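You operate a simulated robot arm through the tools that you are given. There is no shell and no other tool.

You are at the controls of a simulated two-armed robot. One attempt, no reset.

Task
Wire the timing box as the white card says and set it to 5 Hz.

The check looks at the end state, three seconds after you hand in, the way a careful person would. Anything else that was tipped, shoved, dropped, spilled or broken makes it a failure.

Robot
Two 7-joint arms with two-finger parallel grippers on one trunk that stands fixed in place. Base frame: the origin is at the foot of the trunk, x ahead of it, y to its left, z up; the work surface is at about z = 775. Lengths are in mm, angles in degrees, forces in N, time in s.
The left shoulder is at [70, 177, 1195], the right one opposite. With the tool pointing down near the work surface each hand reaches from about 100 to 700 mm from the base axis, measured 20 degrees to its own side. Payload 3.43 kg a hand.
Tool frame (each hand has its own): the origin (TCP) lies between the finger pads and is the grasp point; the fingertips stand 30 mm ahead of it; z points along the fingers, y is the line along which they close. Largest opening 94 mm; finger width 28, thickness 10; the body of the gripper, 50 by 96 mm, starts 55 mm behind the TCP.
Orientation is that of the tool frame in the base frame, as a unit quaternion [x, y, z, w]. With the fingers straight down and closing along the base's y, the tool's x points along the base's -x, its y along +y and its z along -z.

Tools
- The arms move only by the tool play_rows. It takes "left_commands", "right_commands" or both (then of equal length, played together; a hand with none holds still); each is a list of rows, each a list of 3 entries, a list of its own where there are three numbers: the shift along the tool's x, y, z in units of 25 mm (1.0 is 25 mm), then the turn, a rotation vector about the tool's x, y, z in units of 8 degrees (1.0 is 8 degrees), then the finger opening in mm, from 0 to 94. In form: [[[tx, ty, tz], [ax, ay, az], grip], ...]. A call has 1 to 20 rows; each row shifts and turns the commanded pose from where the row before left it, along the tool's axes as they then stand. A call with a number of a shift or a turn outside -1 to 1 is refused whole. A row lasts 0.2 s, in which the tool goes at most 50 mm and 8.6 degrees; a call with a longer step from one row to the next is refused whole, and so is a gripper value outside its range. A pose out of reach is approached as far as the arm can. The call stops where the force on the tool passes 40 N (or 10 N more than at its start, if that is more) or the arm is blocked; 0.2 s more then pass. The fingers move at their own pace (about 153 mm/s each) and stop on an object; they squeeze with about 27 N. The grip force told is the motor's: it shows also when the fingers shut on nothing. Time passes only in rows, and 0.2 s behind the last, so rows that do not move let the fingers close. The reply holds the time, the measured pose of the TCP, the force on the tool along the base axes, the opening and the grip force, in the units named above and with some noise, with the torque about the TCP (base axes, N m) and any sound that the robot's microphone picked up.
- Cameras (640 x 400 px; columns grow to the right, rows downward): "scene" is now at [122.7, 51, 1511.5]; the picture's right is [0.58, -0.82, 0.00], its down [-0.49, -0.34, -0.80] and it looks along [0.66, 0.46, -0.59] (base axes); focal length 313 px, centre (320, 200). "left" rides on the left gripper at [76, -14, -102] in its tool frame; the picture's right is [0.18, 0.98, 0.00], its down [-0.75, 0.14, -0.64] and it looks along [-0.63, 0.12, 0.77] (tool axes); focal length 243 px, centre (320, 200). "right" rides on the right gripper at [76, 14, -103] in its tool frame; the picture's right is [-0.18, 0.98, 0.00], its down [-0.75, -0.14, -0.64] and it looks along [-0.63, -0.12, 0.77] (tool axes); focal length 243 px, centre (320, 200). There is no depth. A picture from a camera that has moved, and an enlarged one, comes with that camera's place and axes in the base frame and with its lens.
- get_image(camera): a new picture of that camera. The clock stands still meanwhile.
- move_column(by): slides the trunk up (or, below 0, down) by that many mm; the arms and the scene camera ride with it, the base frame stays. It gives what a move gives, with no picture.
- head_to(pan, tilt): turns the head with the scene camera to pan (to the left, within 86 degrees either way) and tilt (down, from -29 to 69), counted from straight ahead of the robot. It gives what a move gives.
- enlarge(camera, box): a new picture of the part [left, top, right, bottom] of that camera's present view, enlarged. The clock stands still meanwhile.
- job_done(): hands the job in; it is judged then, once.

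Nothing tells you positions but the pictures and the camera data. Unless the task says otherwise, let go and move clear before handing in.

The tools are called after "Request:" as name(argument=value, ...) on one line, values as JSON. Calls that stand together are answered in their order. play_rows: Moves the arms, as the interface text tells. Its arguments: {"type":"object","properties":{"left_commands":{"type":"array"},"right_commands":{"type":"array"}},"required":[]} The other tools are called the same way: move_column (by) moves the trunk up or down; head_to (pan, tilt) turns the head that bears the scene camera; get_image (camera) takes a picture; enlarge (camera, box) takes an enlarged picture of a part of a camera's view; job_done () hands the job in.

At the start:

```text
time: 0.0
left_ee_pos: [348.0, 473.1, 1260.8]
left_ee_rot: [0.0, 1.0, 0.0, 0.0]
left_wrist_force: [0.0, 0.9, -0.3]
left_ft_torque: [0.01, -0.01, 0.01]
left_gripper_width: 94.1
left_grasp_force: 0.1
right_ee_pos: [470.2, 54.1, 1160.3]
right_ee_rot: [0.0, 1.0, 0.001, 0.001]
right_wrist_force: [-0.1, -0.1, -0.4]
right_ft_torque: [-0.01, -0.01, 0.01]
right_gripper_width: 93.9
right_grasp_force: 0.1
trunk travel left (down, up): [-775.0, 65.0]
head pan, tilt (commanded): [35.2, 36.4]
```

scene: 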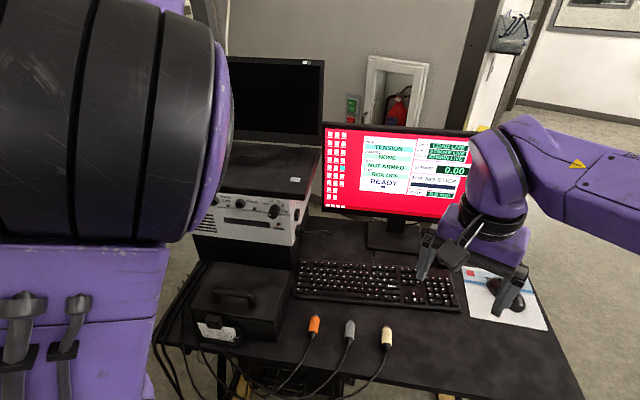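
right: 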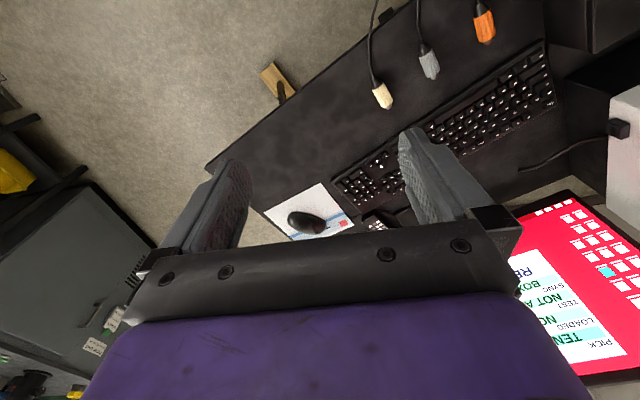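
left: 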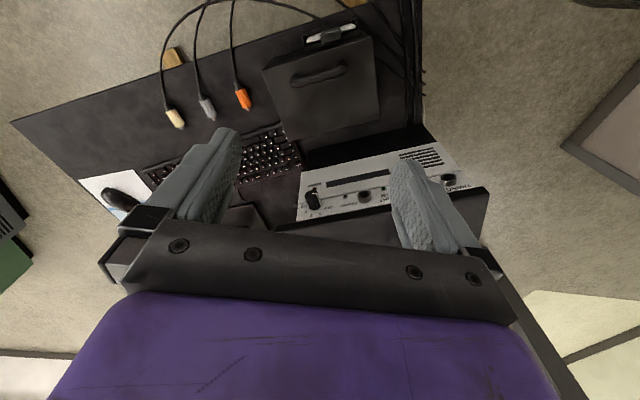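

I see a desk with a grey-white instrument (the timing box, perhaps) under a laptop, a black case, a keyboard, a monitor, and three cables with orange, grey and cream plugs. I will look closer before moving anything.

Request:
enlarge(camera="scene", box=[180, 170, 340, 270])

Request:
enlarge(camera="scene", box=[310, 110, 490, 222])

Request:
enlarge(camera="left", box=[280, 130, 480, 255])

Request:
enlarge(camera="left", box=[150, 0, 390, 150])

```text
4.00 times, centred on (260, 220) of scene
camera zoom: at [122.7, 51.0, 1511.5], right [0.58, -0.82, 0.0], down [-0.49, -0.34, -0.8], along [0.66, 0.46, -0.59], focal length 1253 px, centre (560, 120)
```

zoom: 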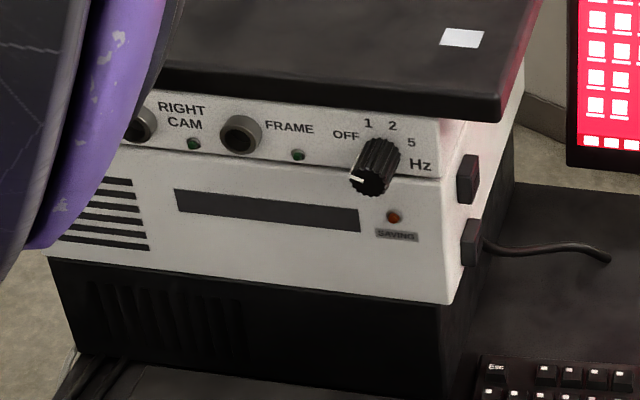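

```text
3.56 times, centred on (400, 166) of scene
camera zoom: at [122.7, 51.0, 1511.5], right [0.58, -0.82, 0.0], down [-0.49, -0.34, -0.8], along [0.66, 0.46, -0.59], focal length 1114 px, centre (36, 321)
```

zoom: 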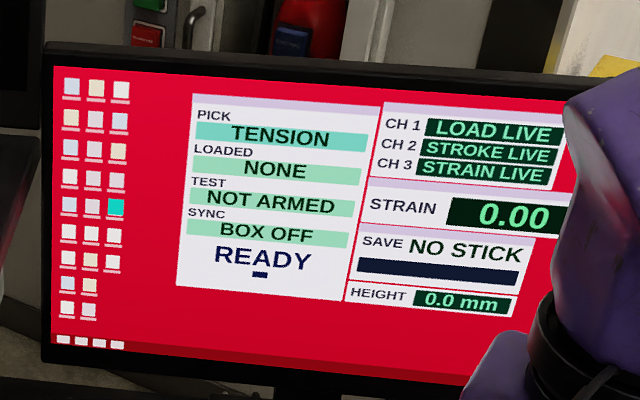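

```text
3.20 times, centred on (380, 192) of left
camera zoom: at [270.6, 459.4, 1363.9], right [-0.18, 0.98, 0.0], down [0.75, 0.14, 0.64], along [0.63, 0.12, -0.77], focal length 776 px, centre (128, 224)
```

zoom: 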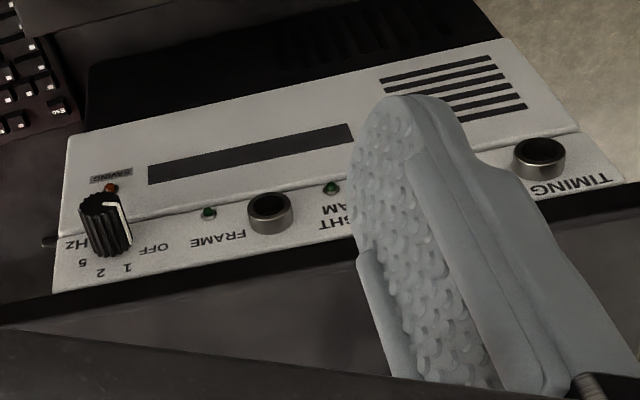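

```text
2.67 times, centred on (270, 75) of left
camera zoom: at [270.6, 459.4, 1363.9], right [-0.18, 0.98, 0.0], down [0.75, 0.14, 0.64], along [0.63, 0.12, -0.77], focal length 647 px, centre (453, 533)
```

zoom: 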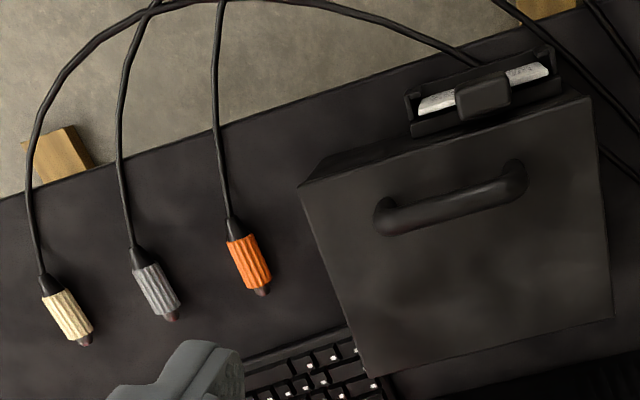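

The box has jacks (left of RIGHT CAM hidden, FRAME, TIMING...) and a rate knob at OFF. Next I look for the white card, perhaps the one on the front of the black case.

Request:
enlarge(camera="scene", box=[185, 310, 249, 350])

Request:
enlarge(camera="left", box=[290, 15, 370, 65])

Request:
enlarge(camera="scene", box=[270, 290, 430, 390])

Request:
enlarge(camera="scene", box=[440, 240, 600, 340])

```text
10.00 times, centred on (217, 330) of scene
camera zoom: at [122.7, 51.0, 1511.5], right [0.58, -0.82, 0.0], down [-0.49, -0.34, -0.8], along [0.66, 0.46, -0.59], focal length 3132 px, centre (1350, -1100)
```

zoom: 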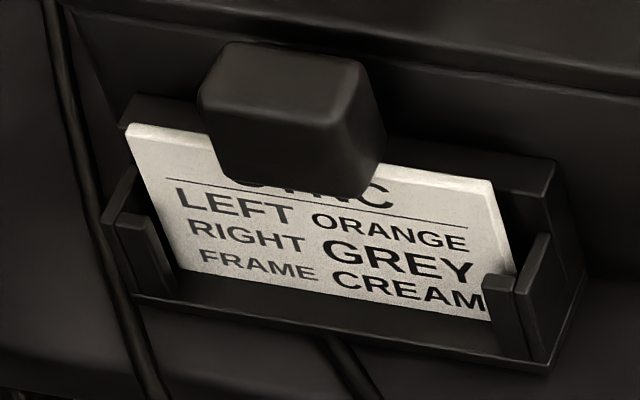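

```text
8.00 times, centred on (330, 40) of left
camera zoom: at [270.6, 459.4, 1363.9], right [-0.18, 0.98, 0.0], down [0.75, 0.14, 0.64], along [0.63, 0.12, -0.77], focal length 1941 px, centre (240, 1480)
```

zoom: 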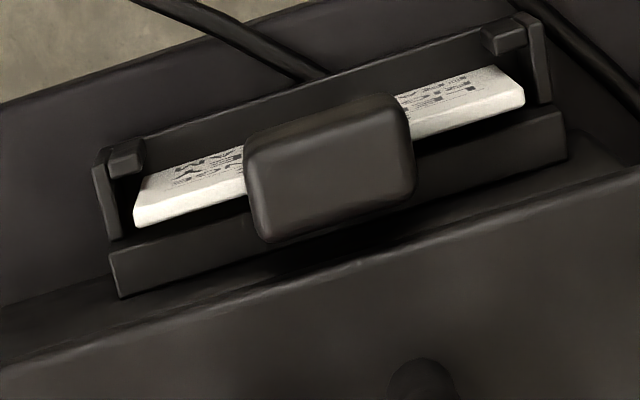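

```text
4.00 times, centred on (350, 340) of scene
camera zoom: at [122.7, 51.0, 1511.5], right [0.58, -0.82, 0.0], down [-0.49, -0.34, -0.8], along [0.66, 0.46, -0.59], focal length 1253 px, centre (200, -360)
```

zoom: 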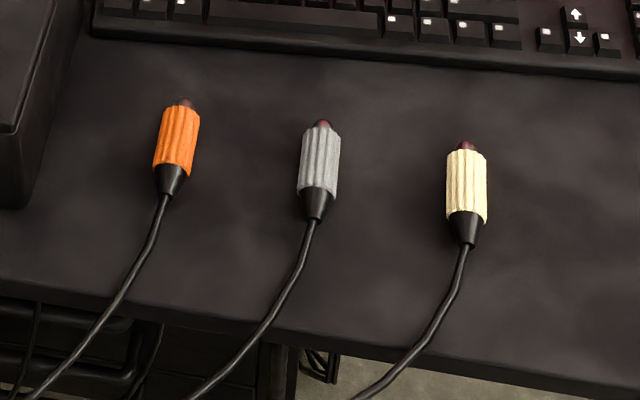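

```text
4.00 times, centred on (520, 290) of scene
camera zoom: at [122.7, 51.0, 1511.5], right [0.58, -0.82, 0.0], down [-0.49, -0.34, -0.8], along [0.66, 0.46, -0.59], focal length 1253 px, centre (-480, -160)
```

zoom: 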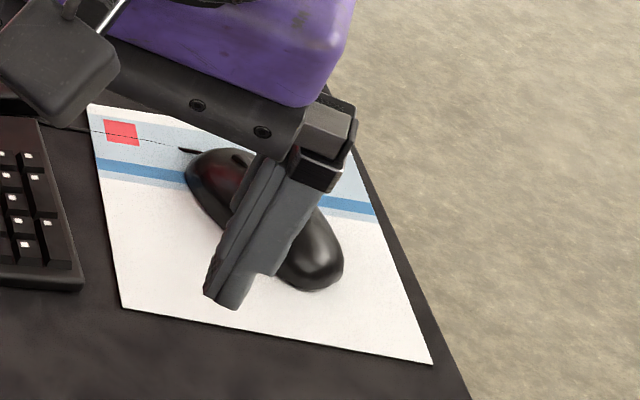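

The card reads LEFT–ORANGE, RIGHT–GREY, FRAME–CREAM; the knob stands at OFF. I look around with the head to see free space on both sides before moving the arms.

Request:
head_to(pan=-20, tilt=40)

Request:
get_image(camera="scene")

Request:
head_to(pan=70, tilt=40)

Request:
get_image(camera="scene")

```text
time: 1.2
left_ee_pos: [347.3, 472.9, 1260.8]
left_ee_rot: [0.0, 1.0, 0.0, 0.0]
left_wrist_force: [0.1, 0.3, 0.6]
left_ft_torque: [0.01, 0.0, -0.02]
left_gripper_width: 94.1
left_grasp_force: 0.1
right_ee_pos: [470.5, 53.9, 1159.7]
right_ee_rot: [0.0, 1.0, 0.001, 0.001]
right_wrist_force: [0.3, 0.2, 0.1]
right_ft_torque: [0.0, 0.02, -0.03]
right_gripper_width: 94.0
right_grasp_force: 0.0
trunk travel left (down, up): [-775.0, 65.0]
head pan, tilt (commanded): [-20.0, 40.0]
```

```text
taken
camera scene: at [131.3, -28.3, 1506.1], right [-0.34, -0.94, 0.0], down [-0.6, 0.22, -0.77], along [0.72, -0.26, -0.64], focal length 313 px, centre (320, 200)
```

scene: 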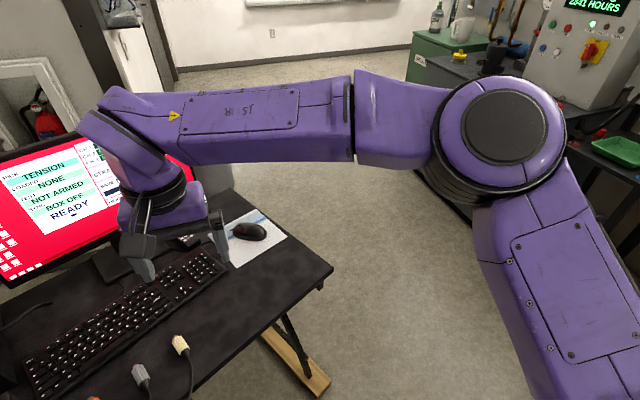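

```text
time: 2.9
left_ee_pos: [348.7, 473.2, 1261.3]
left_ee_rot: [0.0, 1.0, 0.0, 0.001]
left_wrist_force: [0.3, 0.1, 0.7]
left_ft_torque: [-0.01, -0.01, 0.01]
left_gripper_width: 93.8
left_grasp_force: 0.0
right_ee_pos: [470.5, 53.3, 1160.6]
right_ee_rot: [0.0, 1.0, 0.001, 0.001]
right_wrist_force: [-0.4, 0.0, 0.2]
right_ft_torque: [0.04, 0.02, 0.0]
right_gripper_width: 93.7
right_grasp_force: 0.1
trunk travel left (down, up): [-775.0, 65.0]
head pan, tilt (commanded): [70.0, 40.0]
```

```text
taken
camera scene: at [80.5, 80.6, 1506.1], right [0.94, -0.34, 0.0], down [-0.22, -0.6, -0.77], along [0.26, 0.72, -0.64], focal length 313 px, centre (320, 200)
```

scene: 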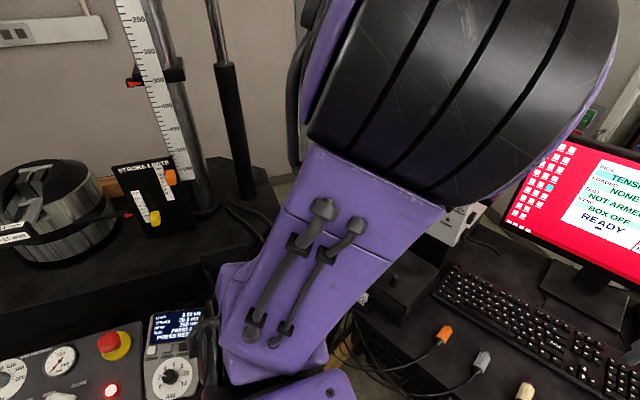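

The left side holds a test machine, so I keep the left elbow from swinging out; the right hand I move a little right and up so it leaves the desk free.

Request:
play_rows(right_commands=[[[0.35, -0.75, -0.5], [0, 0, 0], 94], [[0.35, -0.75, -0.5], [0, 0, 0], 94], [[0.35, -0.75, -0.5], [0, 0, 0], 94], [[0.35, -0.75, -0.5], [0, 0, 0], 94], [[0.35, -0.75, -0.5], [0, 0, 0], 94], [[0.35, -0.75, -0.5], [0, 0, 0], 94], [[0.35, -0.75, -0.5], [0, 0, 0], 94], [[0.35, -0.75, -0.5], [0, 0, 0], 94]])

Request:
head_to(pan=-20, tilt=40)

Request:
get_image(camera="scene")

```text
time: 4.7
left_ee_pos: [346.6, 472.6, 1262.5]
left_ee_rot: [0.0, 1.0, 0.001, 0.001]
left_wrist_force: [0.2, 0.4, 0.1]
left_ft_torque: [0.0, -0.01, -0.04]
left_gripper_width: 94.0
left_grasp_force: 0.1
right_ee_pos: [399.5, -101.4, 1259.6]
right_ee_rot: [-0.001, 1.0, 0.001, 0.001]
right_wrist_force: [-0.1, -0.3, -0.6]
right_ft_torque: [0.01, -0.01, -0.01]
right_gripper_width: 93.8
right_grasp_force: 0.1
trunk travel left (down, up): [-775.0, 65.0]
head pan, tilt (commanded): [70.0, 40.0]
```

```text
time: 6.3
left_ee_pos: [347.6, 473.7, 1260.8]
left_ee_rot: [0.0, 1.0, 0.0, 0.0]
left_wrist_force: [-1.0, -0.4, 0.3]
left_ft_torque: [0.01, -0.02, -0.02]
left_gripper_width: 94.0
left_grasp_force: 0.0
right_ee_pos: [400.7, -99.1, 1259.0]
right_ee_rot: [0.001, 1.0, 0.001, 0.001]
right_wrist_force: [0.5, 0.1, 0.4]
right_ft_torque: [0.0, 0.06, -0.01]
right_gripper_width: 93.9
right_grasp_force: 0.0
trunk travel left (down, up): [-775.0, 65.0]
head pan, tilt (commanded): [-20.0, 40.0]
```

```text
taken
camera scene: at [131.3, -28.5, 1506.1], right [-0.34, -0.94, 0.0], down [-0.6, 0.22, -0.77], along [0.72, -0.26, -0.64], focal length 313 px, centre (320, 200)
```

scene: 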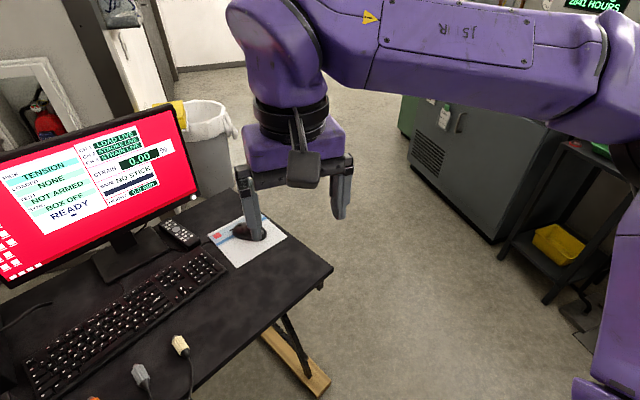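

The right hand is clear. Now I yaw the left hand about 25° to square with the box, lower it, and tilt it 45° forward so its camera looks straight at the panel.

Request:
play_rows(left_commands=[[[0, 0, 0.8], [0, 0, -0.78], 94], [[0, 0, 0.8], [0, 0, -0.78], 94], [[0, 0, 0.8], [0, 0, -0.78], 94], [[0, 0, 0.8], [0, 0, -0.785], 94], [[0, 0, 0], [0, -0.94, 0], 94], [[0, 0, 0], [0, -0.94, 0], 94], [[0, 0, 0], [0, -0.94, 0], 94], [[0, 0, 0], [0, -0.94, 0], 94], [[0, 0, 0], [0, -0.94, 0], 94], [[0, 0, 0], [0, -0.925, 0], 94]])

Request:
get_image(camera="left")

Request:
head_to(pan=50, tilt=45)

Request:
get_image(camera="scene")

```text
time: 8.5
left_ee_pos: [353.7, 492.0, 1171.0]
left_ee_rot: [-0.203, 0.901, 0.078, 0.374]
left_wrist_force: [0.6, -0.3, 0.0]
left_ft_torque: [0.01, -0.02, 0.02]
left_gripper_width: 94.0
left_grasp_force: 0.0
left hand out of reach, approached as far as the arm can: row 8, 9, 10
right_ee_pos: [402.0, -99.7, 1261.2]
right_ee_rot: [0.0, 1.0, 0.001, 0.001]
right_wrist_force: [-0.2, -0.6, -0.5]
right_ft_torque: [0.0, 0.01, -0.01]
right_gripper_width: 93.7
right_grasp_force: 0.1
trunk travel left (down, up): [-775.0, 65.0]
head pan, tilt (commanded): [-20.0, 40.0]
```

```text
taken
camera left: at [244.4, 426.1, 1189.5], right [-0.53, 0.83, -0.14], down [0.01, 0.17, 0.99], along [0.84, 0.53, -0.1], focal length 243 px, centre (320, 200)
```

left: 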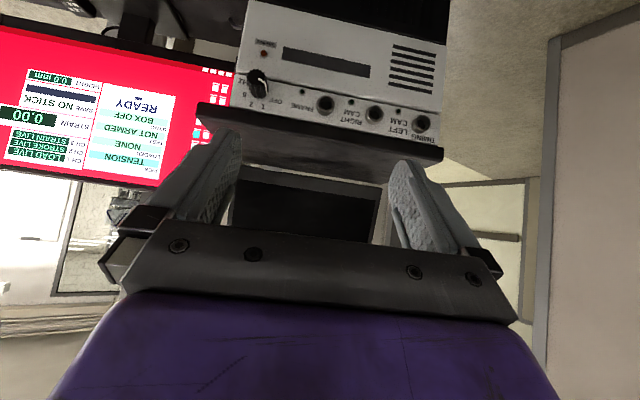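

```text
time: 9.9
left_ee_pos: [352.6, 491.3, 1170.5]
left_ee_rot: [-0.203, 0.902, 0.079, 0.372]
left_wrist_force: [-0.1, 0.1, -0.3]
left_ft_torque: [-0.02, 0.0, -0.03]
left_gripper_width: 93.7
left_grasp_force: 0.1
right_ee_pos: [400.6, -99.5, 1260.2]
right_ee_rot: [-0.001, 1.0, 0.001, 0.001]
right_wrist_force: [-0.3, -0.6, -0.2]
right_ft_torque: [0.02, -0.02, 0.01]
right_gripper_width: 93.9
right_grasp_force: 0.1
trunk travel left (down, up): [-775.0, 65.0]
head pan, tilt (commanded): [50.0, 45.0]
```

```text
taken
camera scene: at [103.7, 62.8, 1498.9], right [0.77, -0.64, 0.0], down [-0.46, -0.54, -0.71], along [0.45, 0.54, -0.71], focal length 313 px, centre (320, 200)
```

scene: 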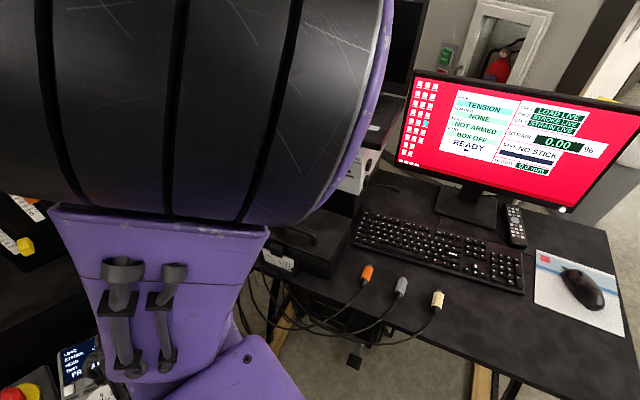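

The left camera now sees the panel (upside-down in the picture). I enlarge to read the labels and measure jack places.

Request:
enlarge(camera="left", box=[225, 40, 465, 190])

Request:
enlarge(camera="left", box=[220, 55, 332, 125])

Request:
enlarge(camera="left", box=[320, 75, 464, 165])

```text
2.67 times, centred on (345, 115) of left
camera zoom: at [244.6, 426.4, 1189.2], right [-0.53, 0.83, -0.14], down [0.01, 0.17, 0.98], along [0.84, 0.53, -0.1], focal length 647 px, centre (253, 427)
```

zoom: 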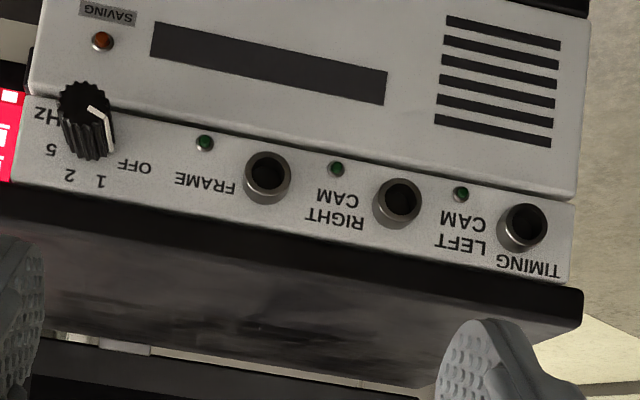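

```text
5.71 times, centred on (276, 90) of left
camera zoom: at [244.6, 426.4, 1189.2], right [-0.53, 0.83, -0.14], down [0.01, 0.17, 0.98], along [0.84, 0.53, -0.1], focal length 1386 px, centre (571, 829)
```

zoom: 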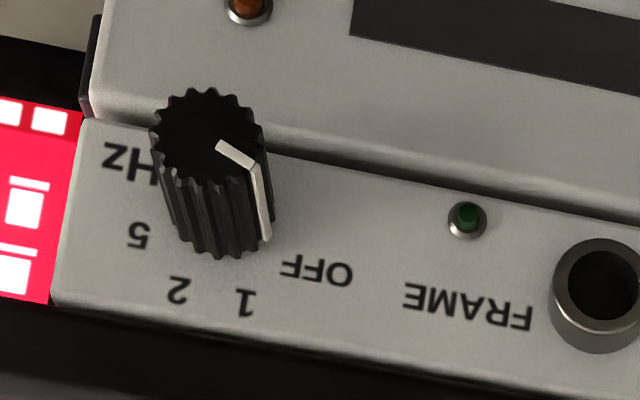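

```text
4.44 times, centred on (392, 120) of left
camera zoom: at [244.6, 426.4, 1189.2], right [-0.53, 0.83, -0.14], down [0.01, 0.17, 0.98], along [0.84, 0.53, -0.1], focal length 1078 px, centre (0, 556)
```

zoom: 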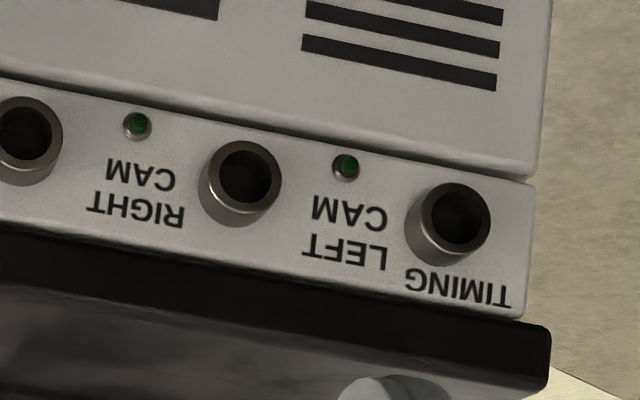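

LEFT CAM, RIGHT CAM and FRAME jacks lie in that order from the reader's left, near z≈1023, with the knob at OFF to the right. Next I measure the plugs closely with the head camera.

Request:
head_to(pan=28, tilt=58)

Request:
get_image(camera="scene")

```text
time: 10.8
left_ee_pos: [353.2, 491.2, 1169.8]
left_ee_rot: [-0.202, 0.902, 0.078, 0.373]
left_wrist_force: [-0.3, 0.2, 0.0]
left_ft_torque: [0.03, 0.0, 0.0]
left_gripper_width: 94.0
left_grasp_force: 0.1
right_ee_pos: [401.3, -98.6, 1259.2]
right_ee_rot: [-0.001, 1.0, 0.001, 0.001]
right_wrist_force: [0.0, 0.6, 0.0]
right_ft_torque: [0.01, 0.02, 0.0]
right_gripper_width: 94.0
right_grasp_force: 0.0
trunk travel left (down, up): [-775.0, 65.0]
head pan, tilt (commanded): [28.0, 58.0]
```

```text
taken
camera scene: at [112.1, 33.0, 1481.8], right [0.47, -0.88, 0.0], down [-0.75, -0.4, -0.53], along [0.47, 0.25, -0.85], focal length 313 px, centre (320, 200)
```

scene: 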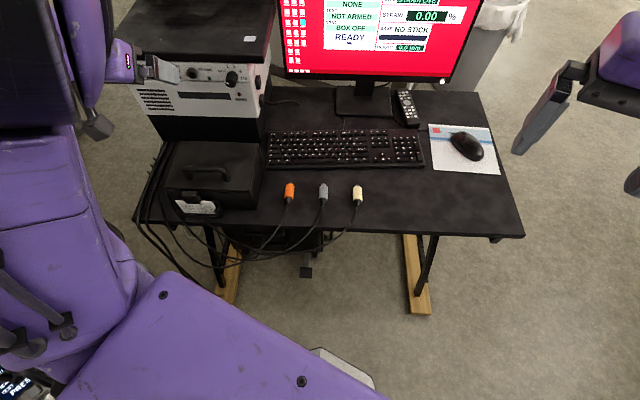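

Request:
enlarge(camera="scene", box=[264, 170, 328, 210])

Request:
enlarge(camera="scene", box=[310, 170, 374, 210])

Request:
enlarge(camera="scene", box=[130, 30, 290, 130])

Request:
enlarge(camera="scene", box=[140, 150, 380, 300])

```text
10.00 times, centred on (296, 190) of scene
camera zoom: at [112.1, 33.0, 1481.8], right [0.47, -0.88, 0.0], down [-0.75, -0.4, -0.53], along [0.47, 0.25, -0.85], focal length 3132 px, centre (560, 300)
```

zoom: 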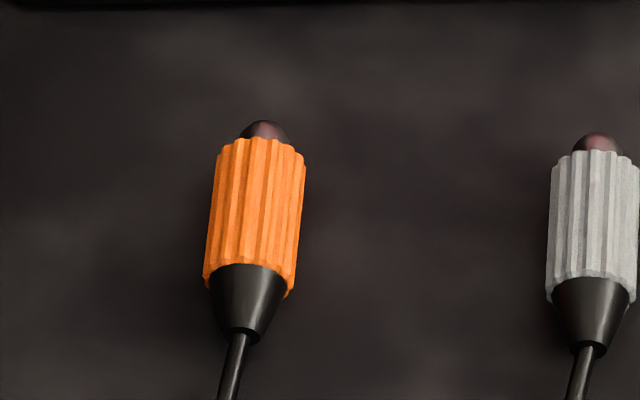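

```text
10.00 times, centred on (342, 190) of scene
camera zoom: at [112.1, 33.0, 1481.8], right [0.47, -0.88, 0.0], down [-0.75, -0.4, -0.53], along [0.47, 0.25, -0.85], focal length 3132 px, centre (100, 300)
```

zoom: 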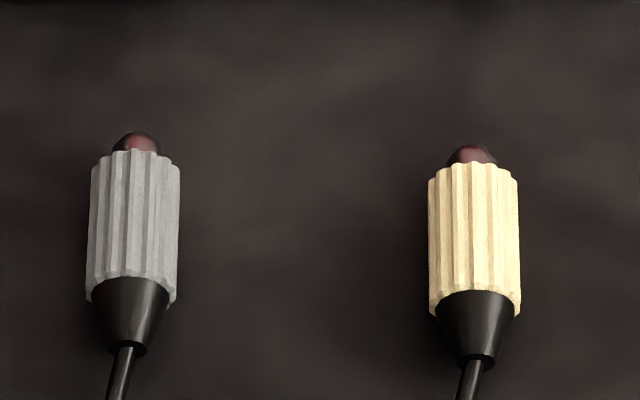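

```text
4.00 times, centred on (210, 80) of scene
camera zoom: at [112.1, 33.0, 1481.8], right [0.47, -0.88, 0.0], down [-0.75, -0.4, -0.53], along [0.47, 0.25, -0.85], focal length 1253 px, centre (760, 680)
```

zoom: 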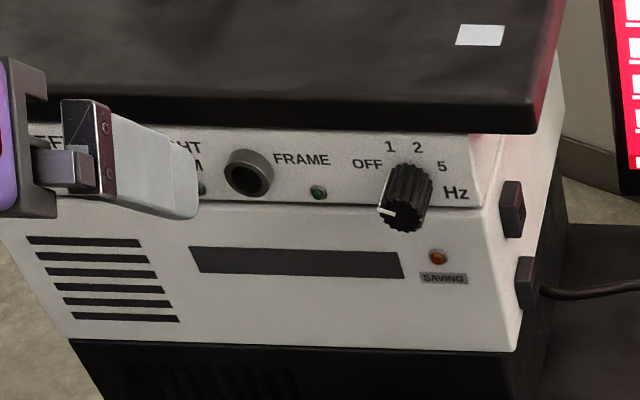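

```text
2.67 times, centred on (260, 225) of scene
camera zoom: at [112.1, 33.0, 1481.8], right [0.47, -0.88, 0.0], down [-0.75, -0.4, -0.53], along [0.47, 0.25, -0.85], focal length 835 px, centre (480, 133)
```

zoom: 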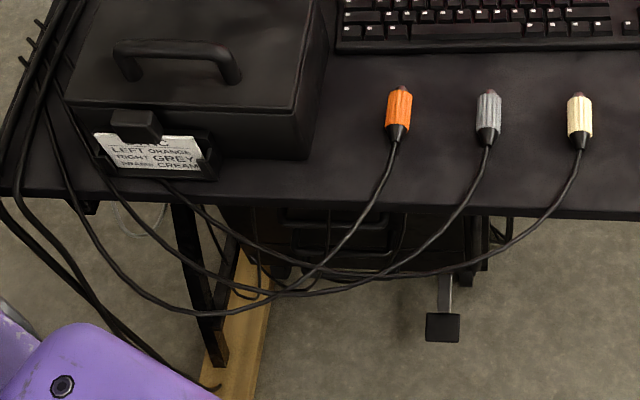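

The card is confirmed, and the plugs lie with their noses toward the box, yawed about 25.7°. I take tight close-ups of the knob and jacks to fix their places.

Request:
enlarge(camera="scene", box=[212, 60, 260, 90])

Request:
enlarge(camera="left", box=[236, 60, 284, 90])

Request:
enlarge(camera="left", box=[310, 90, 390, 140])

Request:
enlarge(camera="left", box=[385, 95, 449, 135])

```text
13.33 times, centred on (236, 75) of scene
camera zoom: at [112.1, 33.0, 1481.8], right [0.47, -0.88, 0.0], down [-0.75, -0.4, -0.53], along [0.47, 0.25, -0.85], focal length 4176 px, centre (1440, 1867)
```

zoom: 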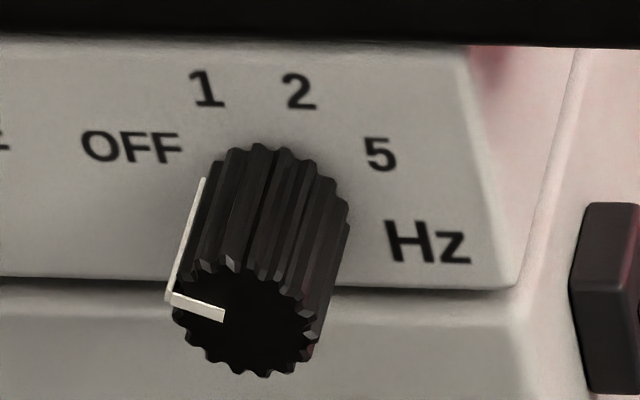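

```text
13.33 times, centred on (260, 75) of left
camera zoom: at [244.7, 426.2, 1189.4], right [-0.53, 0.83, -0.14], down [0.01, 0.17, 0.98], along [0.85, 0.52, -0.1], focal length 3235 px, centre (1120, 1867)
```

zoom: 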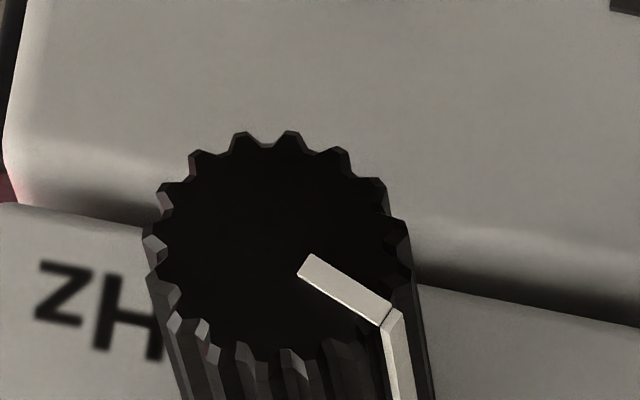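

```text
8.00 times, centred on (350, 115) of left
camera zoom: at [244.7, 426.2, 1189.4], right [-0.53, 0.83, -0.14], down [0.01, 0.17, 0.98], along [0.85, 0.52, -0.1], focal length 1941 px, centre (80, 880)
```

zoom: 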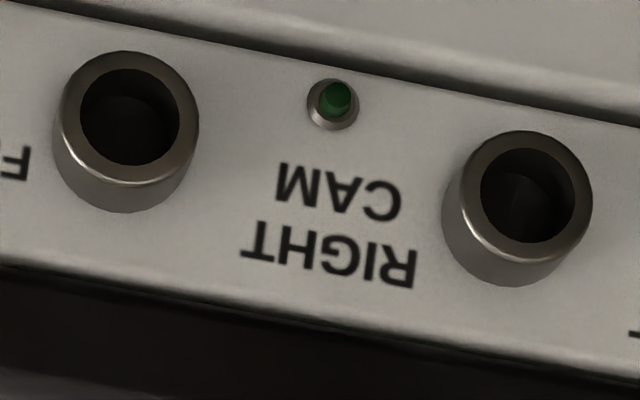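

```text
10.00 times, centred on (417, 115) of left
camera zoom: at [244.7, 426.2, 1189.4], right [-0.53, 0.83, -0.14], down [0.01, 0.17, 0.98], along [0.85, 0.52, -0.1], focal length 2426 px, centre (-650, 1050)
```

zoom: 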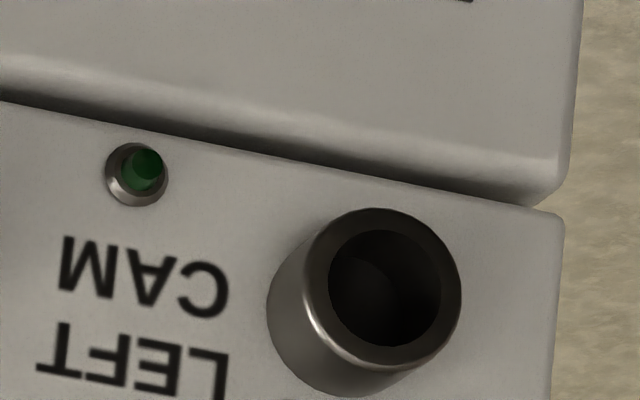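

I have knob face ≈ [548, 495, 1017], jack mouths on a line n≈733 mm with 74.6 mm spacing, z≈1019. I do the knob first while the front is free of cables: move the left hand forward and down in front of the knob, then level it.

Request:
play_rows(left_commands=[[[0.144, -0.396, 0.935], [0, 0, 0], 60], [[0.144, -0.396, 0.935], [0, 0, 0], 60], [[0.144, -0.396, 0.935], [0, 0, 0], 60], [[0.144, -0.396, 0.935], [0, 0, 0], 60], [[0.144, -0.396, 0.935], [0, 0, 0], 60], [[0.144, -0.396, 0.935], [0, 0, 0], 60]])

Request:
get_image(camera="scene")

Request:
get_image(camera="left")

```text
time: 12.2
left_ee_pos: [455.7, 472.9, 1057.4]
left_ee_rot: [-0.2, 0.902, 0.083, 0.374]
left_wrist_force: [-0.4, -0.1, 0.3]
left_ft_torque: [0.01, 0.02, -0.05]
left_gripper_width: 60.1
left_grasp_force: 0.1
right_ee_pos: [402.2, -99.5, 1258.9]
right_ee_rot: [-0.001, 1.0, 0.002, 0.0]
right_wrist_force: [-0.8, -0.2, 0.8]
right_ft_torque: [-0.02, 0.06, -0.02]
right_gripper_width: 93.9
right_grasp_force: 0.1
trunk travel left (down, up): [-775.0, 65.0]
head pan, tilt (commanded): [28.0, 58.0]
```

```text
taken
camera scene: at [113.8, 33.0, 1481.6], right [0.47, -0.88, 0.0], down [-0.75, -0.4, -0.53], along [0.47, 0.25, -0.85], focal length 313 px, centre (320, 200)
```

scene: 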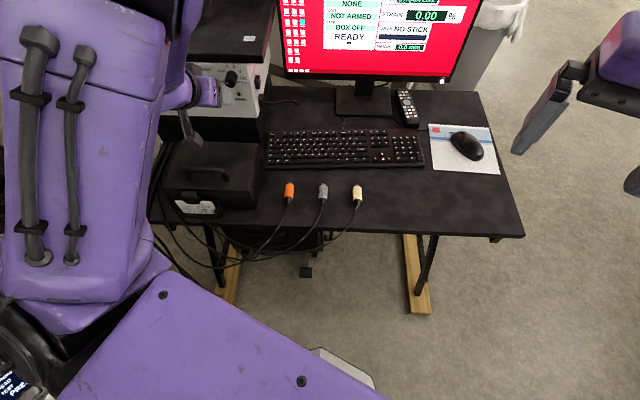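

```text
taken
camera left: at [347.4, 406.6, 1075.5], right [-0.53, 0.84, -0.13], down [0.01, 0.16, 0.99], along [0.85, 0.52, -0.1], focal length 243 px, centre (320, 200)
```

left: 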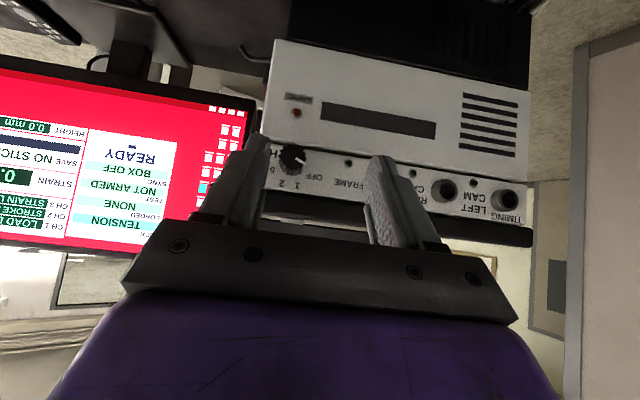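

The arm reaches this pose cleanly. Now I level the hand to point straight at the knob.

Request:
play_rows(left_commands=[[[0, 0, 0], [0, -0.94, 0], 60], [[0, 0, 0], [0, -0.94, 0], 60], [[0, 0, 0], [0, -0.94, 0], 60], [[0, 0, 0], [0, -0.94, 0], 60], [[0, 0, 0], [0, -0.94, 0], 60], [[0, 0, 0], [0, -0.94, 0], 60]])

Request:
get_image(camera="scene")

Request:
get_image(camera="left")

```text
time: 13.6
left_ee_pos: [450.8, 473.2, 1078.0]
left_ee_rot: [-0.186, 0.848, 0.104, 0.485]
left_wrist_force: [-0.3, -1.0, 0.0]
left_ft_torque: [0.01, 0.01, -0.04]
left_gripper_width: 59.7
left_grasp_force: 0.1
left hand out of reach, approached as far as the arm can: row 2, 3, 4, 5, 6
right_ee_pos: [399.3, -99.0, 1262.0]
right_ee_rot: [0.0, 1.0, 0.002, 0.002]
right_wrist_force: [1.0, 0.0, 1.0]
right_ft_torque: [-0.01, 0.01, 0.01]
right_gripper_width: 93.9
right_grasp_force: 0.1
trunk travel left (down, up): [-775.0, 65.0]
head pan, tilt (commanded): [28.0, 58.0]
```

```text
taken
camera scene: at [110.3, 33.1, 1481.9], right [0.47, -0.88, 0.0], down [-0.75, -0.4, -0.53], along [0.47, 0.25, -0.85], focal length 313 px, centre (320, 200)
```

scene: 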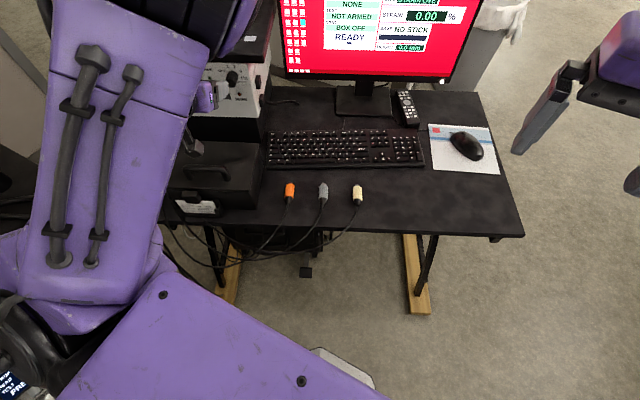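

```text
taken
camera left: at [341.1, 407.4, 1064.5], right [-0.49, 0.85, -0.16], down [-0.21, 0.06, 0.97], along [0.84, 0.52, 0.15], focal length 243 px, centre (320, 200)
```

left: 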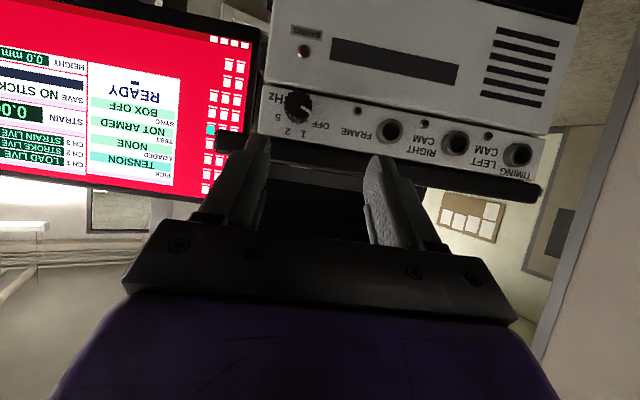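

Tilt stops near 30° with the shoulder this high, so lowering the trunk may be needed. First I check what lies near the left elbow.

Request:
head_to(pan=80, tilt=50)

Request:
get_image(camera="scene")

Request:
head_to(pan=60, tilt=65)

Request:
get_image(camera="scene")

```text
time: 14.8
left_ee_pos: [452.3, 472.4, 1078.0]
left_ee_rot: [-0.185, 0.849, 0.103, 0.484]
left_wrist_force: [0.5, 0.5, -0.8]
left_ft_torque: [0.02, -0.01, 0.03]
left_gripper_width: 59.9
left_grasp_force: 0.0
right_ee_pos: [401.4, -99.3, 1259.1]
right_ee_rot: [0.0, 1.0, 0.001, 0.001]
right_wrist_force: [-0.4, 0.5, 0.0]
right_ft_torque: [0.0, 0.01, -0.02]
right_gripper_width: 94.2
right_grasp_force: 0.1
trunk travel left (down, up): [-775.0, 65.0]
head pan, tilt (commanded): [80.0, 50.0]
```

```text
taken
camera scene: at [64.7, 76.4, 1491.9], right [0.98, -0.17, 0.0], down [-0.13, -0.75, -0.64], along [0.11, 0.63, -0.77], focal length 313 px, centre (320, 200)
```

scene: 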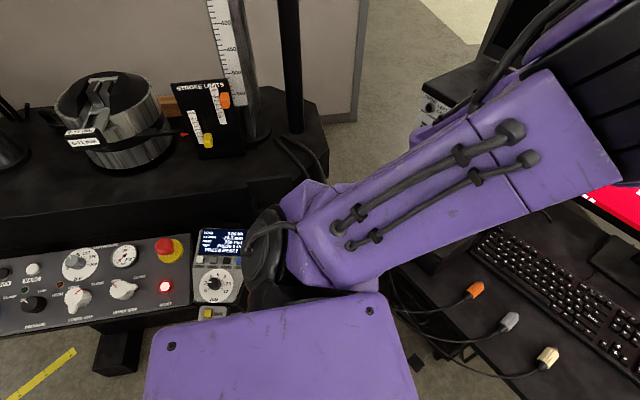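

```text
time: 15.7
left_ee_pos: [452.7, 473.4, 1078.1]
left_ee_rot: [-0.185, 0.849, 0.104, 0.485]
left_wrist_force: [0.4, 0.5, -1.0]
left_ft_torque: [0.03, 0.02, -0.02]
left_gripper_width: 59.7
left_grasp_force: 0.1
right_ee_pos: [401.2, -98.2, 1260.0]
right_ee_rot: [0.0, 1.0, 0.001, 0.001]
right_wrist_force: [0.1, -0.3, 0.5]
right_ft_torque: [0.0, 0.01, 0.01]
right_gripper_width: 94.0
right_grasp_force: 0.1
trunk travel left (down, up): [-775.0, 65.0]
head pan, tilt (commanded): [60.0, 65.0]
```

```text
taken
camera scene: at [81.7, 53.2, 1473.9], right [0.87, -0.5, 0.0], down [-0.45, -0.79, -0.42], along [0.21, 0.37, -0.91], focal length 313 px, centre (320, 200)
```

scene: 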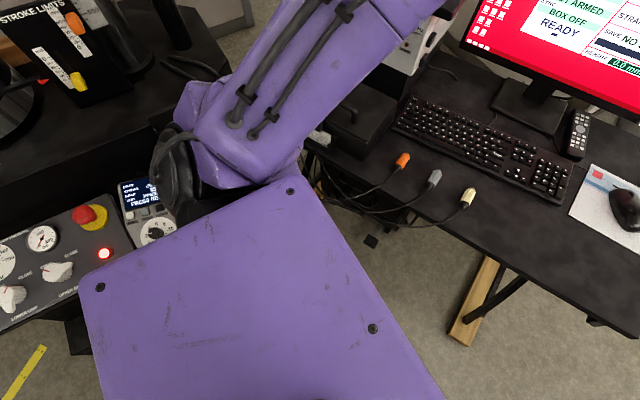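

The left elbow is close to the test machine, so I keep the trunk where it is and grip the knob with the hand tilted about 45° instead, turning it in short strokes. I restore the 45° tilt now.

Request:
play_rows(left_commands=[[[0, 0, 0], [0, 0.9, 0.06], 60], [[0, 0, 0], [0, 0.9, 0.06], 60], [[0, 0, 0], [0, 0, 0], 60]])

Request:
head_to(pan=28, tilt=50)

```text
time: 16.4
left_ee_pos: [453.2, 473.7, 1076.9]
left_ee_rot: [-0.189, 0.905, 0.083, 0.373]
left_wrist_force: [0.7, -0.6, 0.8]
left_ft_torque: [0.0, -0.01, 0.02]
left_gripper_width: 60.1
left_grasp_force: 0.1
right_ee_pos: [401.1, -99.1, 1260.1]
right_ee_rot: [0.0, 1.0, 0.002, 0.001]
right_wrist_force: [0.0, 0.6, -0.1]
right_ft_torque: [0.02, -0.03, 0.0]
right_gripper_width: 94.0
right_grasp_force: 0.0
trunk travel left (down, up): [-775.0, 65.0]
head pan, tilt (commanded): [60.0, 65.0]
```

```text
time: 17.4
left_ee_pos: [450.9, 471.4, 1075.9]
left_ee_rot: [-0.19, 0.904, 0.084, 0.373]
left_wrist_force: [0.3, -0.4, -0.6]
left_ft_torque: [-0.02, -0.04, -0.04]
left_gripper_width: 60.1
left_grasp_force: 0.0
right_ee_pos: [400.3, -98.5, 1259.9]
right_ee_rot: [0.0, 1.0, 0.001, 0.001]
right_wrist_force: [0.1, -1.4, -0.2]
right_ft_torque: [0.0, 0.04, 0.01]
right_gripper_width: 94.1
right_grasp_force: 0.1
trunk travel left (down, up): [-775.0, 65.0]
head pan, tilt (commanded): [28.0, 50.0]
```

Tilt is back at 45°. I slide to a pre-grasp about 50 mm short of the knob and then check with the wrist camera.

Request:
play_rows(left_commands=[[[-0.428, -0.272, 0.683], [-0.045, 0, -0.045], 50], [[-0.428, -0.272, 0.683], [-0.045, 0, -0.045], 50], [[-0.428, -0.272, 0.683], [0, 0, 0], 50], [[0, 0, 0], [0, 0, 0], 50]])

Request:
get_image(camera="left")

Request:
get_image(camera="scene")

```text
time: 18.4
left_ee_pos: [513.6, 478.9, 1064.0]
left_ee_rot: [-0.198, 0.902, 0.087, 0.372]
left_wrist_force: [-0.3, -0.2, -0.4]
left_ft_torque: [0.0, 0.01, -0.01]
left_gripper_width: 49.9
left_grasp_force: 0.0
right_ee_pos: [400.6, -98.5, 1260.0]
right_ee_rot: [0.0, 1.0, 0.001, 0.0]
right_wrist_force: [0.5, -0.6, -0.4]
right_ft_torque: [0.0, -0.01, -0.04]
right_gripper_width: 94.2
right_grasp_force: 0.1
trunk travel left (down, up): [-775.0, 65.0]
head pan, tilt (commanded): [28.0, 50.0]
```

```text
taken
camera left: at [405.1, 412.6, 1082.2], right [-0.53, 0.84, -0.12], down [0.02, 0.15, 0.99], along [0.85, 0.53, -0.09], focal length 243 px, centre (320, 200)
```

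left: 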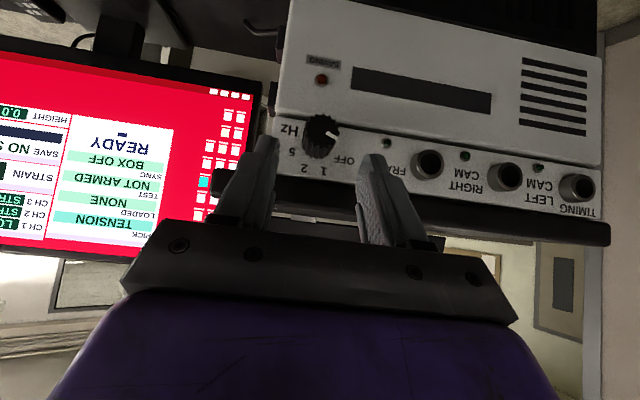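

```text
taken
camera scene: at [119.1, 36.6, 1492.0], right [0.47, -0.88, 0.0], down [-0.68, -0.36, -0.64], along [0.57, 0.3, -0.77], focal length 313 px, centre (320, 200)
```

scene: 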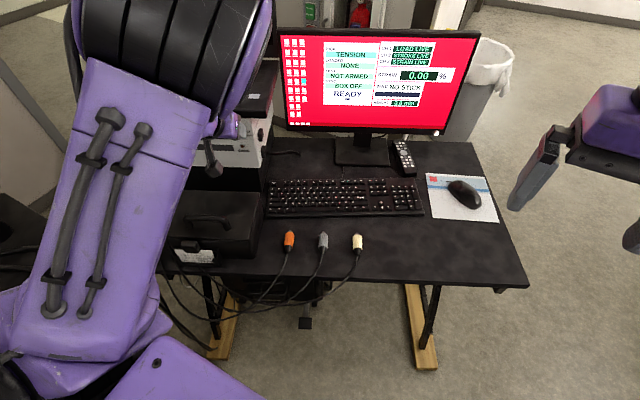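

The knob is in view between and beyond the fingers. I enlarge to refine its centre relative to the hand.

Request:
enlarge(camera="left", box=[270, 100, 398, 180])

Request:
enlarge(camera="left", box=[200, 100, 456, 260])

```text
5.00 times, centred on (334, 140) of left
camera zoom: at [405.1, 412.6, 1082.2], right [-0.53, 0.84, -0.12], down [0.02, 0.15, 0.99], along [0.85, 0.53, -0.09], focal length 1213 px, centre (250, 500)
```

zoom: 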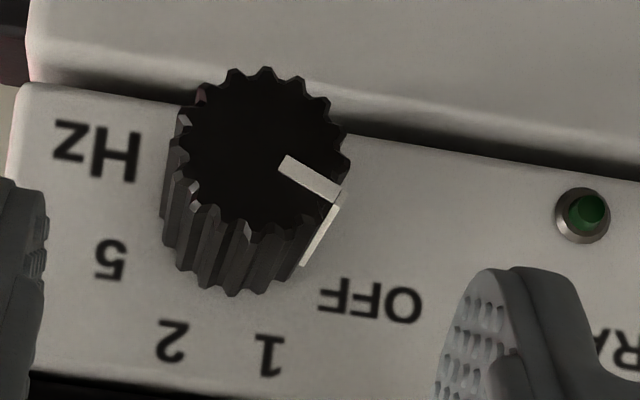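

```text
2.50 times, centred on (328, 180) of left
camera zoom: at [405.1, 412.6, 1082.2], right [-0.53, 0.84, -0.12], down [0.02, 0.15, 0.99], along [0.85, 0.53, -0.09], focal length 606 px, centre (300, 250)
```

zoom: 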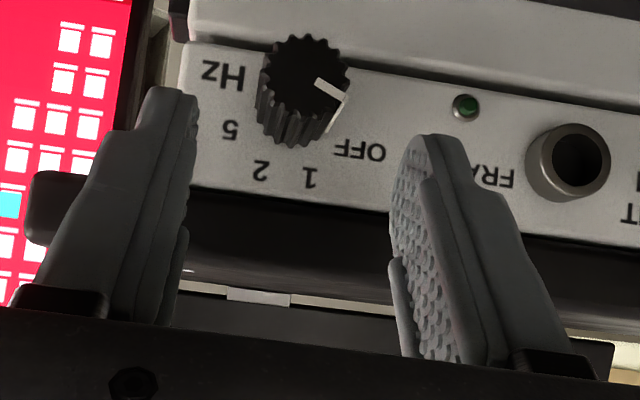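

The knob sits centred between the fingers, axis at about z 1017. I now roll the hand 34° counter-clockwise about the knob's axis so the first stroke can turn it clockwise.

Request:
play_rows(left_commands=[[[0.009, 0.223, 0.009], [0.601, 0, -0.601], 46], [[0.009, 0.223, 0.009], [0.601, 0, -0.601], 46], [[0.009, 0.223, 0.009], [0.601, 0, -0.601], 46], [[0.009, 0.223, 0.009], [0.601, 0, -0.601], 46], [[0.009, 0.223, 0.009], [0.601, 0, -0.601], 46], [[0, 0, 0], [0, 0, 0], 46]])

Request:
enlarge(camera="left", box=[200, 60, 456, 220])

```text
time: 19.8
left_ee_pos: [503.9, 502.4, 1056.6]
left_ee_rot: [-0.298, 0.84, -0.181, 0.416]
left_wrist_force: [0.3, -0.8, 0.9]
left_ft_torque: [0.03, -0.03, 0.0]
left_gripper_width: 46.0
left_grasp_force: 0.1
right_ee_pos: [401.7, -100.0, 1259.3]
right_ee_rot: [0.0, 1.0, 0.001, 0.001]
right_wrist_force: [-0.6, -0.2, 0.0]
right_ft_torque: [0.02, 0.0, 0.03]
right_gripper_width: 94.1
right_grasp_force: 0.1
trunk travel left (down, up): [-775.0, 65.0]
head pan, tilt (commanded): [28.0, 50.0]
```

```text
2.50 times, centred on (328, 140) of left
camera zoom: at [389.3, 447.9, 1079.6], right [-0.43, 0.62, -0.65], down [-0.21, 0.63, 0.75], along [0.88, 0.46, -0.14], focal length 606 px, centre (300, 350)
```

zoom: 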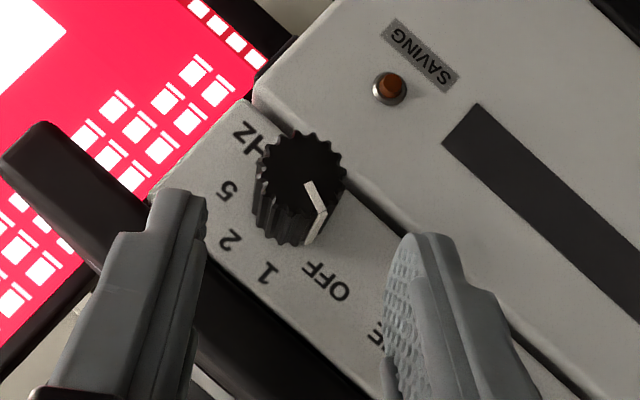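

The rolled pose is reached and the knob is still centred within about 1 mm. I advance 46 mm along the fingers and close on the knob.

Request:
play_rows(left_commands=[[[0, 0, 0.46], [0, 0, 0], 46], [[0, 0, 0.46], [0, 0, 0], 46], [[0, 0, 0.46], [0, 0, 0], 46], [[0, 0, 0.46], [0, 0, 0], 46], [[0, 0, 0], [0, 0, 0], 46]])

Request:
enlarge(camera="left", box=[200, 60, 456, 220])

Request:
get_image(camera="scene")

```text
time: 21.0
left_ee_pos: [539.1, 499.0, 1027.6]
left_ee_rot: [-0.299, 0.84, -0.18, 0.416]
left_wrist_force: [-0.2, 0.5, -0.4]
left_ft_torque: [0.05, -0.04, -0.01]
left_gripper_width: 46.1
left_grasp_force: 0.1
right_ee_pos: [400.7, -99.8, 1259.8]
right_ee_rot: [-0.001, 1.0, 0.001, 0.001]
right_wrist_force: [-0.3, -0.4, 0.1]
right_ft_torque: [0.01, -0.04, 0.02]
right_gripper_width: 94.1
right_grasp_force: 0.0
trunk travel left (down, up): [-775.0, 65.0]
head pan, tilt (commanded): [28.0, 50.0]
```

```text
2.50 times, centred on (328, 140) of left
camera zoom: at [425.1, 444.5, 1051.6], right [-0.43, 0.62, -0.65], down [-0.21, 0.63, 0.75], along [0.88, 0.46, -0.14], focal length 606 px, centre (300, 350)
```

zoom: 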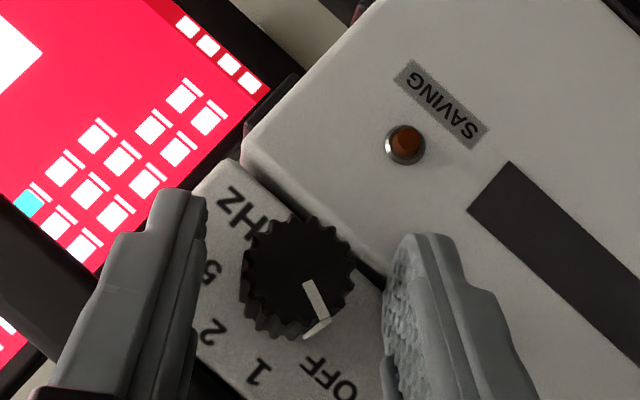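

```text
taken
camera scene: at [119.2, 36.4, 1492.0], right [0.47, -0.88, 0.0], down [-0.68, -0.36, -0.64], along [0.57, 0.3, -0.77], focal length 313 px, centre (320, 200)
```

scene: 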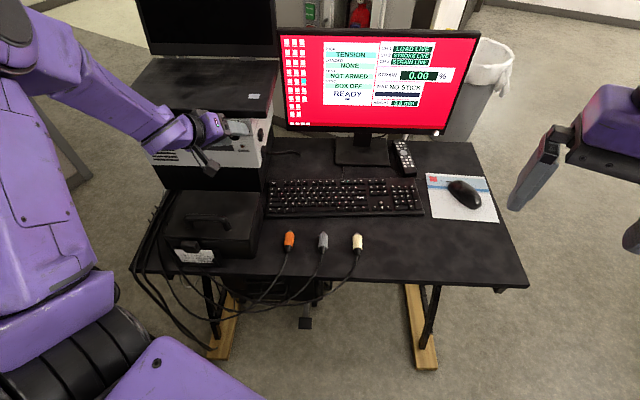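

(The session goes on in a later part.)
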